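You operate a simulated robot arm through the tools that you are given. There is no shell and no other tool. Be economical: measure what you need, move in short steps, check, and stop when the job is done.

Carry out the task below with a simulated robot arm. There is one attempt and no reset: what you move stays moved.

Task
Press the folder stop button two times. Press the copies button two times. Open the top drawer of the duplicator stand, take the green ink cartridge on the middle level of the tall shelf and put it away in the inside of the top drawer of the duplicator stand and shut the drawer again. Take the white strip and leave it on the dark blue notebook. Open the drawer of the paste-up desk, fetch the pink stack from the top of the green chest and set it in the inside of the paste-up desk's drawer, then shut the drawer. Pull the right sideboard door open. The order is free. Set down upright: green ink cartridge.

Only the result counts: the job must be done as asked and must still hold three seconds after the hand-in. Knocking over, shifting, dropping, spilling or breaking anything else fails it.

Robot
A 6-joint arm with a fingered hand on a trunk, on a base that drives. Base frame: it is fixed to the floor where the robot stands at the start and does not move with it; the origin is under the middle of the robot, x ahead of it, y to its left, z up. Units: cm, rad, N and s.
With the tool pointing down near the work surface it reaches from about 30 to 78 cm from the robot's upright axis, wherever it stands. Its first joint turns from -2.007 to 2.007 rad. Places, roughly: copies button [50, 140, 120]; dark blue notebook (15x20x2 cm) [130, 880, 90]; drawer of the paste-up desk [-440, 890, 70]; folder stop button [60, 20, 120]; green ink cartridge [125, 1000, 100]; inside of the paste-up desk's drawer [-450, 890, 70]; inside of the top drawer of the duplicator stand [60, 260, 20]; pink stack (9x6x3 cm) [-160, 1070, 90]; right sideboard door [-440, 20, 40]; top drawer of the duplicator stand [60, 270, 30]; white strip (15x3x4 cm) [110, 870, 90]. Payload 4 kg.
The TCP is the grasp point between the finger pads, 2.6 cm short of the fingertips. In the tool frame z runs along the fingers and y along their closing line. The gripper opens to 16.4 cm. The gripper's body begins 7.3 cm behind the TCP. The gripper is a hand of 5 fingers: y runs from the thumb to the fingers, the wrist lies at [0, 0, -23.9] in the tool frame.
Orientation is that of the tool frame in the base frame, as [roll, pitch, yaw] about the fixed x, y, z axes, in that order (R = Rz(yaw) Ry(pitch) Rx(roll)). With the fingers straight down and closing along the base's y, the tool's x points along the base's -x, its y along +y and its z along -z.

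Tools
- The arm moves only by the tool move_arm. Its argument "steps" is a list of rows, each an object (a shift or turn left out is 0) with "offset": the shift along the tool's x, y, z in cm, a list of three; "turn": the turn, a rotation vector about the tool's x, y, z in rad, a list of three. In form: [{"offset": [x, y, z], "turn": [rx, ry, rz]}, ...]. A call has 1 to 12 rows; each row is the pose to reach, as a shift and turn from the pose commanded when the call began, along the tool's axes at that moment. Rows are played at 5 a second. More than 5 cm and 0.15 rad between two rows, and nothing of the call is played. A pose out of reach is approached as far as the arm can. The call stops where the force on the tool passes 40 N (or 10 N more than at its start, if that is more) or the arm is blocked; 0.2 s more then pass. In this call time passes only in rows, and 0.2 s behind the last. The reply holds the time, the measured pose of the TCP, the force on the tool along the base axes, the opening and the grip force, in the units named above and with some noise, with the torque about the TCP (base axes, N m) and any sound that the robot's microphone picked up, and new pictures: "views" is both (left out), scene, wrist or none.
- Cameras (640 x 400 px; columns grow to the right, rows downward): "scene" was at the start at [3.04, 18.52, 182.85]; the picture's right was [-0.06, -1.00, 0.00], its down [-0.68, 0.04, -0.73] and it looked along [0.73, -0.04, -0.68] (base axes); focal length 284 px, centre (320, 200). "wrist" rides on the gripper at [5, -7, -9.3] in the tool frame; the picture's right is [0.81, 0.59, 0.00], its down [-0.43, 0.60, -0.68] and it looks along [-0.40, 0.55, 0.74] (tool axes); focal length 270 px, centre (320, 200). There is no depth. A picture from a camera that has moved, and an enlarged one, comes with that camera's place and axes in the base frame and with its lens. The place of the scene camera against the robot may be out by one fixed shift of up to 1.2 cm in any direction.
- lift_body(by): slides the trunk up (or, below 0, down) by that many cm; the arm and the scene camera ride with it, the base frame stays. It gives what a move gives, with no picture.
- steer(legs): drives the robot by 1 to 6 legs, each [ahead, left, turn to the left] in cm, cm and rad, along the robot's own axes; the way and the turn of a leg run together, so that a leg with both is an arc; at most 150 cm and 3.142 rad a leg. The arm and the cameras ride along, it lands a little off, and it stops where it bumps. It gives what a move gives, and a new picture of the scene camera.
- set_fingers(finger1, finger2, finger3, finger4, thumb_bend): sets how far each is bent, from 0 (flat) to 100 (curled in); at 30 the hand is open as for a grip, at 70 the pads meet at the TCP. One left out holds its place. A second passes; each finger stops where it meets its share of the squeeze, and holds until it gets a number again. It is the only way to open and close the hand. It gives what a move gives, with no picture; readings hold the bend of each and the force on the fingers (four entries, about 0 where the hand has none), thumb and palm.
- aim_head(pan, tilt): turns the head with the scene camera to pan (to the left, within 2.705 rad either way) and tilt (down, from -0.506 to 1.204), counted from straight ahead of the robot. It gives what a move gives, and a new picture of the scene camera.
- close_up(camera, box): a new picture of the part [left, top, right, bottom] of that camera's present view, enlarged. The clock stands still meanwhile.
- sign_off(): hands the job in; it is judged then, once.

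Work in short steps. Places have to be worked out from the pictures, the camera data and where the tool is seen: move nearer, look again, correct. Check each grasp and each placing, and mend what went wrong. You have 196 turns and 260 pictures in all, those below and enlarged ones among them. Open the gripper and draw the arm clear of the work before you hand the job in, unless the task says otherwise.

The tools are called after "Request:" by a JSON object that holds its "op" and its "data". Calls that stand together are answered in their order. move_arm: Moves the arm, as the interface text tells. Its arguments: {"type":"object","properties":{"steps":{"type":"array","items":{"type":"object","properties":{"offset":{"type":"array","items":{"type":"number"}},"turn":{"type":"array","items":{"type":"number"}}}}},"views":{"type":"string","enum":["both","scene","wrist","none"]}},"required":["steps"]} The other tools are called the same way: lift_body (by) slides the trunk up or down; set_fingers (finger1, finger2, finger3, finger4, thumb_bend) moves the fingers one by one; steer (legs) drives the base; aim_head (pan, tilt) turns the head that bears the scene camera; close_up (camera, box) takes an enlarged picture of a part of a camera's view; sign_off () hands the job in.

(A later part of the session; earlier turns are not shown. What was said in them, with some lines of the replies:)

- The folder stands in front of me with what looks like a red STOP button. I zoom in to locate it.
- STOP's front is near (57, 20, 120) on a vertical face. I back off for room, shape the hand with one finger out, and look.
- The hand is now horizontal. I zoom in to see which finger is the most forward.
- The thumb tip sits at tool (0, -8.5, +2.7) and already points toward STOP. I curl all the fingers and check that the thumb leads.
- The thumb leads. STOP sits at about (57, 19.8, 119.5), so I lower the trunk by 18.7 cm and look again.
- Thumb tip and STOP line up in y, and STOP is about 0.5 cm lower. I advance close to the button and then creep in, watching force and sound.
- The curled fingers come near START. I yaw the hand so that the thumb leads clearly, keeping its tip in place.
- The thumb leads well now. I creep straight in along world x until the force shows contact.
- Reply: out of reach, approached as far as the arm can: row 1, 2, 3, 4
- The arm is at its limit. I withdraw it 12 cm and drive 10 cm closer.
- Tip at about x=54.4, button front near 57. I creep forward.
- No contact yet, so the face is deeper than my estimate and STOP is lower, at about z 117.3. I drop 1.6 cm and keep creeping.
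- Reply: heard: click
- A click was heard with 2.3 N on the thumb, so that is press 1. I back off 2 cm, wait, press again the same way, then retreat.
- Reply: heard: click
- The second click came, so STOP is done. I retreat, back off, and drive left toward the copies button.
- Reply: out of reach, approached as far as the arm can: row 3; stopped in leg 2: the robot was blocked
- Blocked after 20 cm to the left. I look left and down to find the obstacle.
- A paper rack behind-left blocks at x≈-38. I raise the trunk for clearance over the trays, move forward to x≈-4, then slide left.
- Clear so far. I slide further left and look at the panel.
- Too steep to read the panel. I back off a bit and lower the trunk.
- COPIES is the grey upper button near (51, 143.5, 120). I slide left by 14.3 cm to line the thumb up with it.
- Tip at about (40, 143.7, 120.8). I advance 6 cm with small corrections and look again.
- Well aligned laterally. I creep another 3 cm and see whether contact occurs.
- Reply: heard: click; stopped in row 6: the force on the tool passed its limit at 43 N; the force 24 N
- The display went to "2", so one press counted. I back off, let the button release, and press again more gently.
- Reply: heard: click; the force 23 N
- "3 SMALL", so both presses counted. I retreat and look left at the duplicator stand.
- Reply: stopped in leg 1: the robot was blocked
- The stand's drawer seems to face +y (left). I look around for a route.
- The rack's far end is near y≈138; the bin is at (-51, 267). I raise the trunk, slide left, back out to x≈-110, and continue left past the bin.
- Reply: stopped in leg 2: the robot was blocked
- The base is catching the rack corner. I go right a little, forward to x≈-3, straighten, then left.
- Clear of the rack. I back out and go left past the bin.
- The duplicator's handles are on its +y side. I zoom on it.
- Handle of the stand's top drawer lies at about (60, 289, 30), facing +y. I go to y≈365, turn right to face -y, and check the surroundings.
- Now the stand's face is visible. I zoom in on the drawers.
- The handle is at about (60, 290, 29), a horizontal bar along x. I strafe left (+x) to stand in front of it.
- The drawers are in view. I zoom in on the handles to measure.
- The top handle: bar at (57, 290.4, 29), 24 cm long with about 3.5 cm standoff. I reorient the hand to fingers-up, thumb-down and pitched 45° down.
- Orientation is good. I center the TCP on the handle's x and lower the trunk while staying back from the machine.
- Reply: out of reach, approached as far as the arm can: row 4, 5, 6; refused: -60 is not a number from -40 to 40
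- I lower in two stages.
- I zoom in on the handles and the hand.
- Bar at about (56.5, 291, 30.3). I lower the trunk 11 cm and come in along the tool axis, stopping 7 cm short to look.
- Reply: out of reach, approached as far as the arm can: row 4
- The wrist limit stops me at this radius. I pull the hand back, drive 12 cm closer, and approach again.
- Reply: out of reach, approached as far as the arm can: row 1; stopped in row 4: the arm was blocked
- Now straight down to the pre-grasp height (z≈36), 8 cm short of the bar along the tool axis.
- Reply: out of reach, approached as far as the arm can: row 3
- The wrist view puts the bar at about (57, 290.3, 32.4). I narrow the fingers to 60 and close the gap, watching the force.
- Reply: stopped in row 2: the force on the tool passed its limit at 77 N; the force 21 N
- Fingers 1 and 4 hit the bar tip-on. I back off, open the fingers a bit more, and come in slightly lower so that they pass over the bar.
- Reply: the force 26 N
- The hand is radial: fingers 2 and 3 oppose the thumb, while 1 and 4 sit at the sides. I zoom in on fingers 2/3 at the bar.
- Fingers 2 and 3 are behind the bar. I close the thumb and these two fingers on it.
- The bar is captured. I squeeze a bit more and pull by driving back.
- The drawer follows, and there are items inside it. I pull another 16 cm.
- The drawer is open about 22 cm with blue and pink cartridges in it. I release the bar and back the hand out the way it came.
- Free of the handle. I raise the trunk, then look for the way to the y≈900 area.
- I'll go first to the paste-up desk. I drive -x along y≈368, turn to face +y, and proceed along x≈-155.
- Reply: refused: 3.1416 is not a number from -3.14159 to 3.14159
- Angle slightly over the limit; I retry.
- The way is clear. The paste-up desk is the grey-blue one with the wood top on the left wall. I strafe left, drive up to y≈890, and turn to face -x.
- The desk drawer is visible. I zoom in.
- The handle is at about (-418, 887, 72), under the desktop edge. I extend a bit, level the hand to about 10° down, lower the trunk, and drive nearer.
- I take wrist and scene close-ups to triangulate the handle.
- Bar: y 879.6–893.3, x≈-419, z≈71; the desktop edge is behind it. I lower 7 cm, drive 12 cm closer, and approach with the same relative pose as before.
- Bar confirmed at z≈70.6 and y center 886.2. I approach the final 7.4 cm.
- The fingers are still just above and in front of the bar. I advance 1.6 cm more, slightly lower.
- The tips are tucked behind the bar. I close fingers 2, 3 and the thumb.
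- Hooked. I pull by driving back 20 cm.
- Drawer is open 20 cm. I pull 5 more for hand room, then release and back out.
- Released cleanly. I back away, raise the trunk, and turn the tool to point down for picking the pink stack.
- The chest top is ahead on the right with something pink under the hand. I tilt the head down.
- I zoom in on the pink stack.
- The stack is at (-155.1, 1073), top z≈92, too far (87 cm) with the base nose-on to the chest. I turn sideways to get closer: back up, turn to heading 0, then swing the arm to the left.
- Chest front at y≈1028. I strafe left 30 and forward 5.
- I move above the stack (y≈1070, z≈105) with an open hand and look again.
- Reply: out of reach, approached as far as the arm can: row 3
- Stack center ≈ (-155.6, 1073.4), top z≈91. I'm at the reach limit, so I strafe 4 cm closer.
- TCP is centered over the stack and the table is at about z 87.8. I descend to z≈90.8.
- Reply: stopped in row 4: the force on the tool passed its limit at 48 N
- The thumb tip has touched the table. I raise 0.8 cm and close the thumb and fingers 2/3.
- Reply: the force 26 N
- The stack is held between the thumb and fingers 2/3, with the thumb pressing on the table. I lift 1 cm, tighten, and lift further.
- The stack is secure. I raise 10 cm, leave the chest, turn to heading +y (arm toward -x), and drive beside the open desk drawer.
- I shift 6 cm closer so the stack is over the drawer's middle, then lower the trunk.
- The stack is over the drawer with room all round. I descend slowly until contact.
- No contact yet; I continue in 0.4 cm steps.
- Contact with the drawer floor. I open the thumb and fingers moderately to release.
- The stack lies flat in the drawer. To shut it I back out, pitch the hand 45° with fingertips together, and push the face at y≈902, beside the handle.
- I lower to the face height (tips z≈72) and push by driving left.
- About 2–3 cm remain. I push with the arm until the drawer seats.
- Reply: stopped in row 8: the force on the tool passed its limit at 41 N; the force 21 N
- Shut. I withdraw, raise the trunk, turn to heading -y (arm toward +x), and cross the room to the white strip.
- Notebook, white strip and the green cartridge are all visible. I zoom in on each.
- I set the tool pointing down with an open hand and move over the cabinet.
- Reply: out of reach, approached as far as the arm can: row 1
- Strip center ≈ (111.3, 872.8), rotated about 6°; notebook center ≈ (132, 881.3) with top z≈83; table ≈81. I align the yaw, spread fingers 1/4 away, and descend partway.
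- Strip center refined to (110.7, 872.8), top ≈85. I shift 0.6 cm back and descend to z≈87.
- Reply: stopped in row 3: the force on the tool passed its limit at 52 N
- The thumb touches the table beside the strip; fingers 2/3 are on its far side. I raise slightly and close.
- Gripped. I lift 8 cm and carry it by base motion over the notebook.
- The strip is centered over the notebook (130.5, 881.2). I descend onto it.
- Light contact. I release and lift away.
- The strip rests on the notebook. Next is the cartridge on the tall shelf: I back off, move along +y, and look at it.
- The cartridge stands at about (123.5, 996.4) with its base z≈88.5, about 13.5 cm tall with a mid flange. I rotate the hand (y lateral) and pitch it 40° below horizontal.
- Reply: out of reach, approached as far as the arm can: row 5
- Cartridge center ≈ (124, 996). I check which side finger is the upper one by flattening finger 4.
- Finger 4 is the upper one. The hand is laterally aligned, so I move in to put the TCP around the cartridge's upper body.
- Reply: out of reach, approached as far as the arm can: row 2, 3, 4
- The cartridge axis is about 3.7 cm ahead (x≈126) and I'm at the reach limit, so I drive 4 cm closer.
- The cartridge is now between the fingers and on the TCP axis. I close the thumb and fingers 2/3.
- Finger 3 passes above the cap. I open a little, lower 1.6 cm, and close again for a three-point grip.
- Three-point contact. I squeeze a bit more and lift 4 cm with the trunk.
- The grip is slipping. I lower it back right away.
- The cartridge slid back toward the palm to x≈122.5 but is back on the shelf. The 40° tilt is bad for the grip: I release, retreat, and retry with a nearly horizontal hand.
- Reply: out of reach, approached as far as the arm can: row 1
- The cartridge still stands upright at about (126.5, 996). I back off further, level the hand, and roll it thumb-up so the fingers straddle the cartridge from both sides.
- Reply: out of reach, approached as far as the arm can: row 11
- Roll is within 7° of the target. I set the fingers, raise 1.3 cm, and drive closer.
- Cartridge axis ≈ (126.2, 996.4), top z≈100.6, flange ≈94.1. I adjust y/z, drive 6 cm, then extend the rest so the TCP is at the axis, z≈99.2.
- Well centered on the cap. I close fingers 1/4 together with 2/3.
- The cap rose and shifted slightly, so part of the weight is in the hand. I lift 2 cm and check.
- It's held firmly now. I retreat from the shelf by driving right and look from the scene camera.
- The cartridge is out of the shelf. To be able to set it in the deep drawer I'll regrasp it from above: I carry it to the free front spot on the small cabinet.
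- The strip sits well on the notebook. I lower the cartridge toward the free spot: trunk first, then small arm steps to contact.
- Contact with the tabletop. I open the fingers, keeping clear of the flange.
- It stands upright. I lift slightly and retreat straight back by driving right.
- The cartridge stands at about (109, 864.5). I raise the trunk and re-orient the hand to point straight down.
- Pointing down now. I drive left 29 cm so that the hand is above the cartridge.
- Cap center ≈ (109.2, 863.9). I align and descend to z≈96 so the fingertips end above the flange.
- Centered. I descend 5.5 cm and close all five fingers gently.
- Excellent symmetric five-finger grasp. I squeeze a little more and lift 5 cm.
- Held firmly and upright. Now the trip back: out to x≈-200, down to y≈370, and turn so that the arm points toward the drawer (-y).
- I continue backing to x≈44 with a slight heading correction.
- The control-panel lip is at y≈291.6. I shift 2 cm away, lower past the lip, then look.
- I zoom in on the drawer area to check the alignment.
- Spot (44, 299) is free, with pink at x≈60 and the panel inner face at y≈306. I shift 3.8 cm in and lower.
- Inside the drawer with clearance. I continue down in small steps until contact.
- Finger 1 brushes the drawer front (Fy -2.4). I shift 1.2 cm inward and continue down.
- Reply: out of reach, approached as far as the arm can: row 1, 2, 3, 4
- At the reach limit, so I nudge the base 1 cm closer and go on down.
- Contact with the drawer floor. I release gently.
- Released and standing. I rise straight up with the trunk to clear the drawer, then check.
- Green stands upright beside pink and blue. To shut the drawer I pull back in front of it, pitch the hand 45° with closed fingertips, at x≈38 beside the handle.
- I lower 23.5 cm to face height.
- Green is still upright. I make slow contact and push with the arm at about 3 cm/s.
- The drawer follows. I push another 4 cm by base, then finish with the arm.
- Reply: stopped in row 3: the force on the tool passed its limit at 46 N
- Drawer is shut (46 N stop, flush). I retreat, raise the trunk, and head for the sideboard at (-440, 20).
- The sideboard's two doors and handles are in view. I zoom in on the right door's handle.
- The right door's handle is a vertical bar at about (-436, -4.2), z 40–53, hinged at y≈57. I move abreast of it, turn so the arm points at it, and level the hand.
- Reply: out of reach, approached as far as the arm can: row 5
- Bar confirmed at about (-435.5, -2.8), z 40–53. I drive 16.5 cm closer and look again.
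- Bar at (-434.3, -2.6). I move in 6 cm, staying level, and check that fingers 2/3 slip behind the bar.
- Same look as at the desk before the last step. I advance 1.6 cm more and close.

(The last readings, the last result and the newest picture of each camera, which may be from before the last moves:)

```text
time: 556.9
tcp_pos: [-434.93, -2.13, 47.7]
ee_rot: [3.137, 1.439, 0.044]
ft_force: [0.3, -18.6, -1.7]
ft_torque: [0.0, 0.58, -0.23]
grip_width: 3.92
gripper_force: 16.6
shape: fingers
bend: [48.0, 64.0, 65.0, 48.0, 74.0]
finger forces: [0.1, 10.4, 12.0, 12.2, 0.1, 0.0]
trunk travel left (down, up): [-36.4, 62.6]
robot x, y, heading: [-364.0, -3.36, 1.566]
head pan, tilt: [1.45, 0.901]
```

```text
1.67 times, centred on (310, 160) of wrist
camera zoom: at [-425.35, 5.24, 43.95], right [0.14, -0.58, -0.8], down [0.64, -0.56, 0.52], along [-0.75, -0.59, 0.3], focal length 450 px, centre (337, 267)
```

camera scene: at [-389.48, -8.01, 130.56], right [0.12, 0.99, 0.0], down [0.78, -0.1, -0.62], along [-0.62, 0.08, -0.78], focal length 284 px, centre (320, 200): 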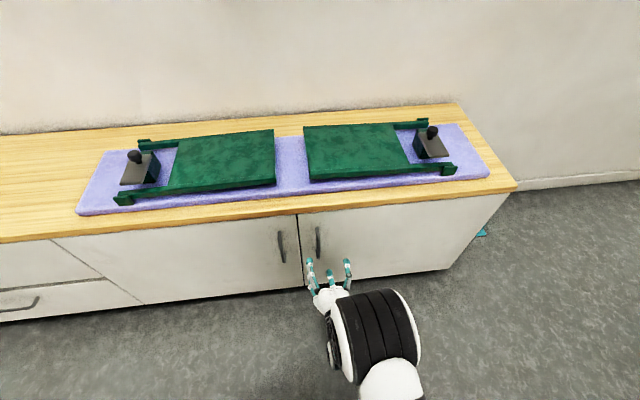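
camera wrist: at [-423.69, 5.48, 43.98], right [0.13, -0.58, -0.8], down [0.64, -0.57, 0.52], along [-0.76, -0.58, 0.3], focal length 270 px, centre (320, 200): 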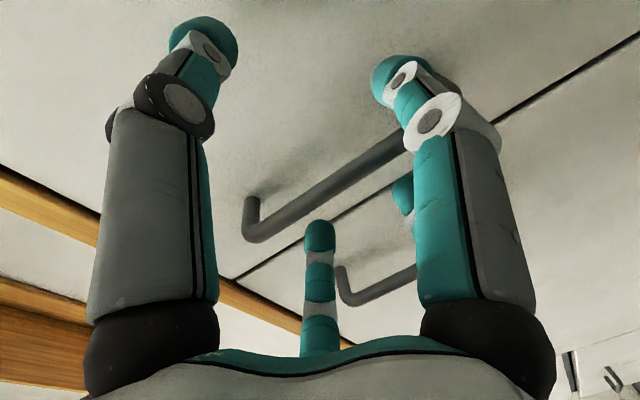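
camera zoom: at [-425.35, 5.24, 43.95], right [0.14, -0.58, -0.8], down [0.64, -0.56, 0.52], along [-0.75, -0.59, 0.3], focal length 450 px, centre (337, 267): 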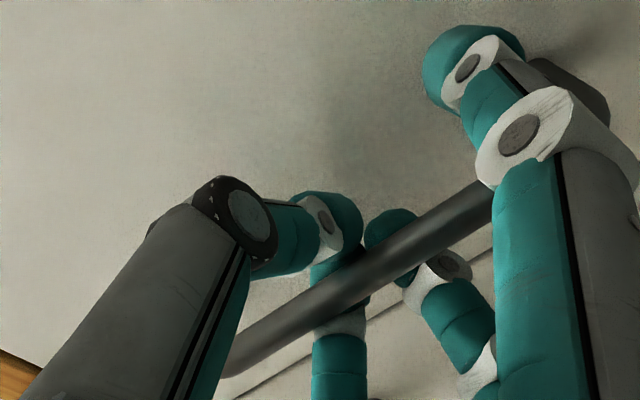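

Fingers 2/3 are hooked behind the bar. I swing the door by rotating the base about the hinge in small arcs.

Request:
{"op": "steer", "data": {"legs": [[7.4, -5.9, 0.1], [7.4, -5.9, 0.1], [7.4, -5.9, 0.1]]}}

Request:
{"op": "close_up", "data": {"camera": "wrist", "box": [140, 40, 480, 280]}}

```text
time: 559.4
tcp_pos: [-418.09, 1.59, 47.74]
ee_rot: [3.133, 1.436, 0.338]
ft_force: [4.4, -12.8, -0.6]
ft_torque: [-0.27, 0.72, -0.38]
grip_width: 3.87
gripper_force: 18.1
shape: fingers
bend: [48.0, 65.0, 66.0, 47.0, 74.0]
finger forces: [0.0, 9.4, 10.6, 15.4, 0.1, 0.0]
trunk travel left (down, up): [-36.4, 62.6]
robot x, y, heading: [-350.14, 20.68, 1.869]
head pan, tilt: [1.45, 0.901]
camera scene: at [-372.71, 8.9, 130.56], right [-0.18, 0.98, 0.0], down [0.77, 0.14, -0.62], along [-0.61, -0.11, -0.78], focal length 284 px, centre (320, 200)
```

scene: 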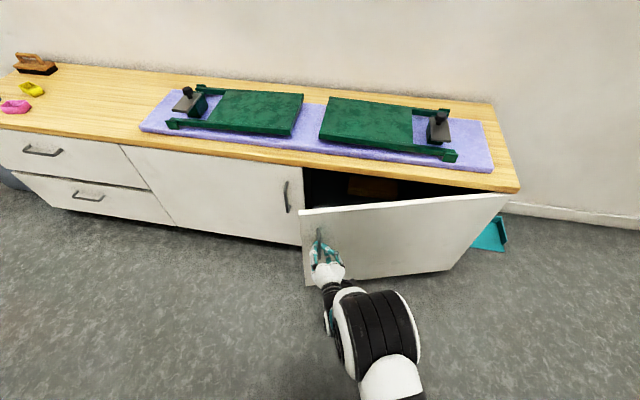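

```text
1.67 times, centred on (310, 160) of wrist
camera zoom: at [-411.1, 11.42, 43.95], right [0.3, -0.52, -0.8], down [0.78, -0.35, 0.52], along [-0.55, -0.78, 0.3], focal length 450 px, centre (337, 267)
```

zoom: 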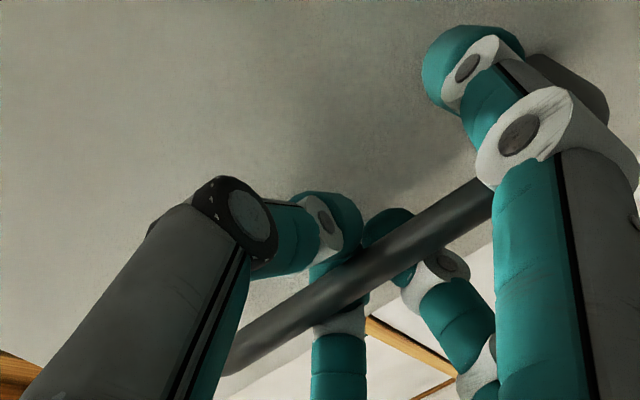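

The door swings nicely (0.3 rad). I continue five more arcs.

Request:
{"op": "steer", "data": {"legs": [[7.4, -5.9, 0.1], [7.4, -5.9, 0.1], [7.4, -5.9, 0.1], [7.4, -5.9, 0.1], [7.4, -5.9, 0.1]]}}

Request:
{"op": "close_up", "data": {"camera": "wrist", "box": [140, 40, 480, 280]}}

```text
time: 563.5
tcp_pos: [-394.54, 17.86, 47.82]
ee_rot: [3.132, 1.438, 0.835]
ft_force: [11.0, -9.7, -0.5]
ft_torque: [-0.64, 0.57, -0.5]
grip_width: 3.87
gripper_force: 19.9
shape: fingers
bend: [48.0, 65.0, 66.0, 47.0, 74.0]
finger forces: [0.1, 9.8, 11.8, 17.0, 0.2, 0.1]
trunk travel left (down, up): [-36.4, 62.6]
robot x, y, heading: [-344.07, 67.68, 2.368]
head pan, tilt: [1.45, 0.901]
camera scene: at [-357.87, 45.71, 130.56], right [-0.62, 0.78, 0.0], down [0.61, 0.49, -0.62], along [-0.49, -0.39, -0.78], focal length 284 px, centre (320, 200)
```

scene: 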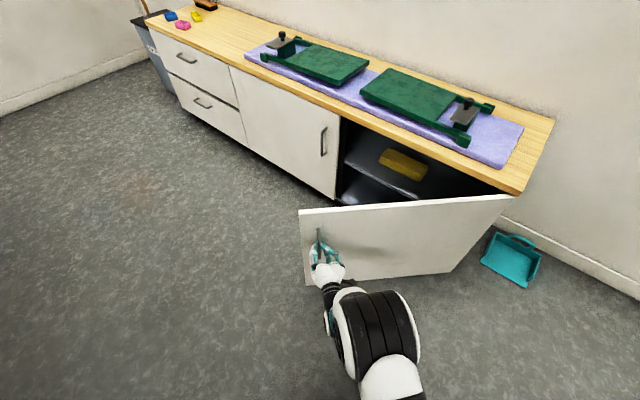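

```text
1.67 times, centred on (310, 160) of wrist
camera zoom: at [-393.1, 29.87, 43.96], right [0.51, -0.31, -0.8], down [0.85, 0.06, 0.52], along [-0.11, -0.95, 0.3], focal length 450 px, centre (337, 267)
```

zoom: 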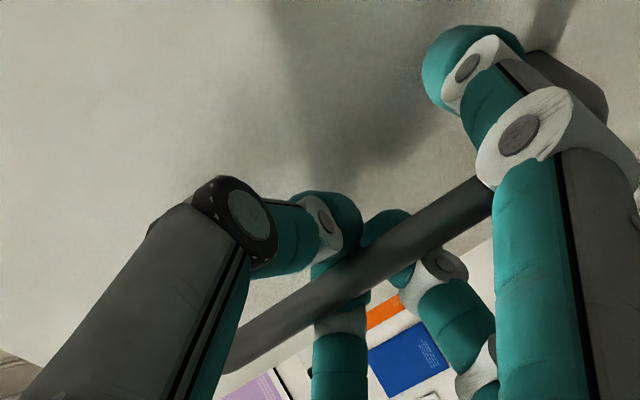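

Door at 46°. I continue to about 70°.

Request:
{"op": "steer", "data": {"legs": [[7.4, -5.9, 0.1], [7.4, -5.9, 0.1], [7.4, -5.9, 0.1], [7.4, -5.9, 0.1]]}}

```text
time: 566.7
tcp_pos: [-382.92, 37.61, 47.61]
ee_rot: [3.135, 1.44, 1.241]
ft_force: [15.0, -4.6, -0.8]
ft_torque: [-0.8, 0.31, -0.54]
grip_width: 3.88
gripper_force: 19.7
shape: fingers
bend: [48.0, 65.0, 65.0, 47.0, 74.0]
finger forces: [0.0, 10.6, 12.7, 17.4, 0.2, 0.1]
trunk travel left (down, up): [-36.4, 62.6]
robot x, y, heading: [-356.21, 103.23, 2.769]
head pan, tilt: [1.45, 0.901]
camera scene: at [-359.89, 77.34, 130.56], right [-0.88, 0.47, 0.0], down [0.37, 0.69, -0.62], along [-0.29, -0.55, -0.78], focal length 284 px, centre (320, 200)
```

scene: 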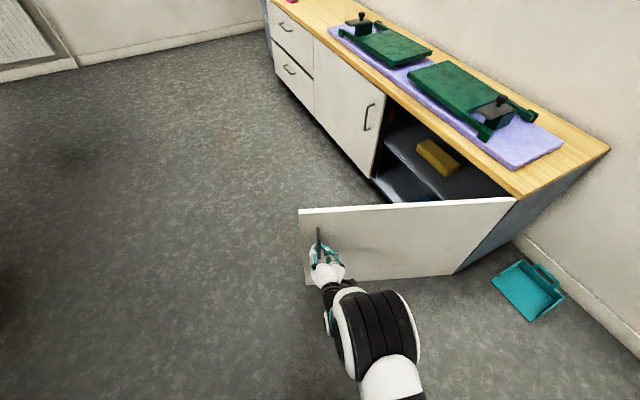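

About 69° open. Two more arcs bring it to about 80°, then I release.

Request:
{"op": "steer", "data": {"legs": [[7.4, -5.9, 0.1], [7.4, -5.9, 0.1]]}}

Request:
{"op": "set_fingers", "data": {"finger2": 48, "finger3": 48, "thumb_bend": 40}}

Request:
{"op": "move_arm", "data": {"steps": [{"offset": [0, 0, -1.5]}, {"offset": [0, 0, -4]}, {"offset": [0, 0, -7]}], "views": "wrist"}}

```text
time: 568.6
tcp_pos: [-380.25, 48.85, 47.62]
ee_rot: [3.137, 1.439, 1.444]
ft_force: [18.2, -2.7, 0.1]
ft_torque: [-0.82, 0.15, -0.47]
grip_width: 3.89
gripper_force: 20.8
shape: fingers
bend: [48.0, 64.0, 65.0, 48.0, 74.0]
finger forces: [0.0, 11.7, 13.7, 16.1, 0.0, 0.0]
trunk travel left (down, up): [-36.4, 62.6]
robot x, y, heading: [-366.83, 118.13, 2.968]
head pan, tilt: [1.45, 0.901]
camera scene: at [-365.53, 92.2, 130.56], right [-0.96, 0.29, 0.0], down [0.23, 0.75, -0.62], along [-0.18, -0.59, -0.78], focal length 284 px, centre (320, 200)
```

scene: 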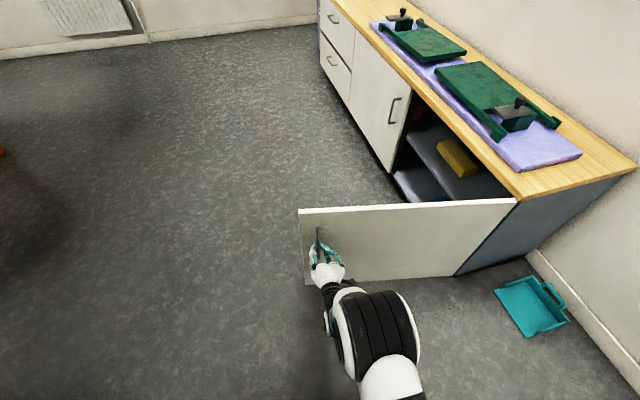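

```text
time: 569.6
tcp_pos: [-380.23, 48.85, 47.71]
ee_rot: [3.13, 1.438, 1.439]
ft_force: [0.5, -0.5, -0.7]
ft_torque: [0.05, 0.0, 0.02]
grip_width: 5.82
gripper_force: 0.1
shape: fingers
bend: [48.0, 48.0, 48.0, 48.0, 40.0]
finger forces: [0.0, 0.0, 0.1, 0.0, 0.0, 0.0]
trunk travel left (down, up): [-36.4, 62.6]
robot x, y, heading: [-366.88, 118.32, 2.974]
head pan, tilt: [1.45, 0.901]
```

```text
time: 570.4
tcp_pos: [-379.48, 55.83, 48.56]
ee_rot: [3.127, 1.441, 1.436]
ft_force: [-0.3, -0.5, -0.2]
ft_torque: [0.0, 0.03, 0.01]
grip_width: 5.8
gripper_force: 0.2
shape: fingers
bend: [48.0, 48.0, 48.0, 48.0, 40.0]
finger forces: [0.0, 0.1, 0.1, 0.0, 0.0, 0.1]
trunk travel left (down, up): [-36.4, 62.6]
robot x, y, heading: [-366.92, 118.18, 2.973]
head pan, tilt: [1.45, 0.901]
camera wrist: at [-385.17, 66.42, 44.83], right [0.6, 0.03, -0.8], down [0.66, 0.54, 0.52], along [0.45, -0.84, 0.3], focal length 270 px, centre (320, 200)
```

wrist: 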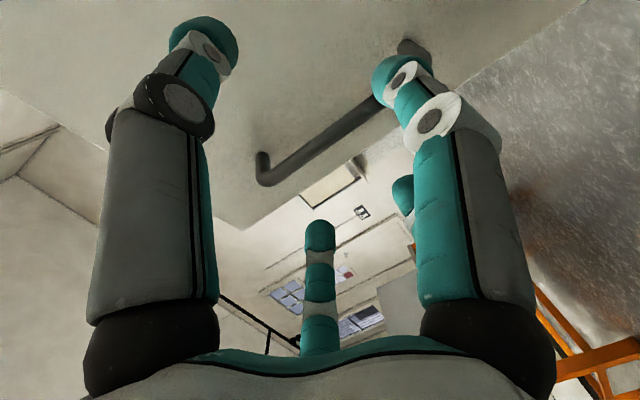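

Released cleanly. I back away and check that the door stays open.

Request:
{"op": "steer", "data": {"legs": [[0, -35, 0]]}}

Request:
{"op": "set_fingers", "data": {"finger1": 30, "finger2": 30, "finger3": 30, "finger4": 30, "thumb_bend": 30}}

Request:
{"op": "aim_head", "data": {"pan": 1.3, "tilt": 0.7}}

```text
time: 572.7
tcp_pos: [-373.33, 90.36, 48.56]
ee_rot: [3.128, 1.439, 1.437]
ft_force: [-0.3, 0.4, 0.7]
ft_torque: [-0.03, -0.02, 0.02]
grip_width: 5.81
gripper_force: 0.0
shape: fingers
bend: [48.0, 48.0, 48.0, 48.0, 40.0]
finger forces: [0.0, 0.0, 0.1, 0.0, 0.1, 0.1]
trunk travel left (down, up): [-36.4, 62.6]
robot x, y, heading: [-361.23, 152.77, 2.972]
head pan, tilt: [1.45, 0.901]
camera scene: at [-359.63, 126.85, 130.56], right [-0.96, 0.29, 0.0], down [0.23, 0.75, -0.62], along [-0.18, -0.59, -0.78], focal length 284 px, centre (320, 200)
```

scene: 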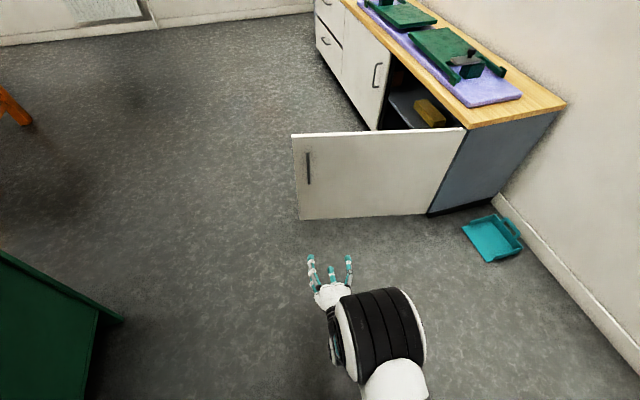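

```text
time: 573.7
tcp_pos: [-373.45, 90.43, 48.45]
ee_rot: [3.129, 1.44, 1.438]
ft_force: [0.0, -0.1, -0.6]
ft_torque: [0.01, 0.0, 0.05]
grip_width: 9.03
gripper_force: 0.1
shape: fingers
bend: [30.0, 30.0, 30.0, 30.0, 30.0]
finger forces: [0.0, 0.1, 0.0, 0.0, 0.0, 0.1]
trunk travel left (down, up): [-36.4, 62.6]
robot x, y, heading: [-360.66, 153.16, 2.967]
head pan, tilt: [1.45, 0.901]
```

```text
time: 574.4
tcp_pos: [-373.52, 90.37, 48.47]
ee_rot: [3.13, 1.44, 1.438]
ft_force: [0.0, 0.0, 0.8]
ft_torque: [0.01, -0.01, 0.0]
grip_width: 9.04
gripper_force: 0.0
shape: fingers
bend: [30.0, 30.0, 30.0, 30.0, 30.0]
finger forces: [0.1, 0.0, 0.1, 0.0, 0.0, 0.0]
trunk travel left (down, up): [-36.4, 62.6]
robot x, y, heading: [-360.89, 153.22, 2.973]
head pan, tilt: [1.3, 0.7]
camera scene: at [-361.08, 126.41, 132.17], right [-0.9, 0.43, 0.0], down [0.28, 0.58, -0.76], along [-0.33, -0.69, -0.64], focal length 284 px, centre (320, 200)
```

scene: 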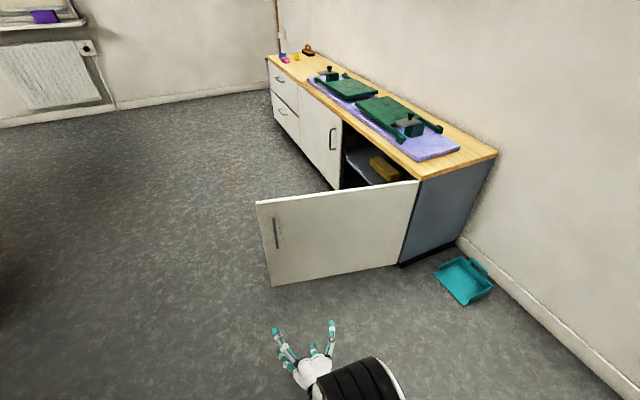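

The door stays open, the hand is open and clear, and every other step was checked as it was done. I hand the job in.

Request:
{"op": "sign_off", "data": {}}

```text
The job is handed in.
```

I've handed the job in with every part done. I couldn't see the green cartridge after shutting its drawer; it was upright in the last view, just before I pushed the drawer shut.

- **Buttons:** folder stop clicked twice, and the copies display went from 1 to 3.
- **Green ink cartridge:** in the top drawer of the duplicator stand, and the drawer is shut. I first set the cartridge down on the small cabinet to regrip it.
- **White strip:** lying on the dark blue notebook.
- **Pink stack:** in the paste-up desk's drawer, which is shut.
- **Right sideboard door:** open about 80°.

The base was blocked by the paper pallet truck three times early on. It looked in place in later views, but I didn't measure whether it moved.
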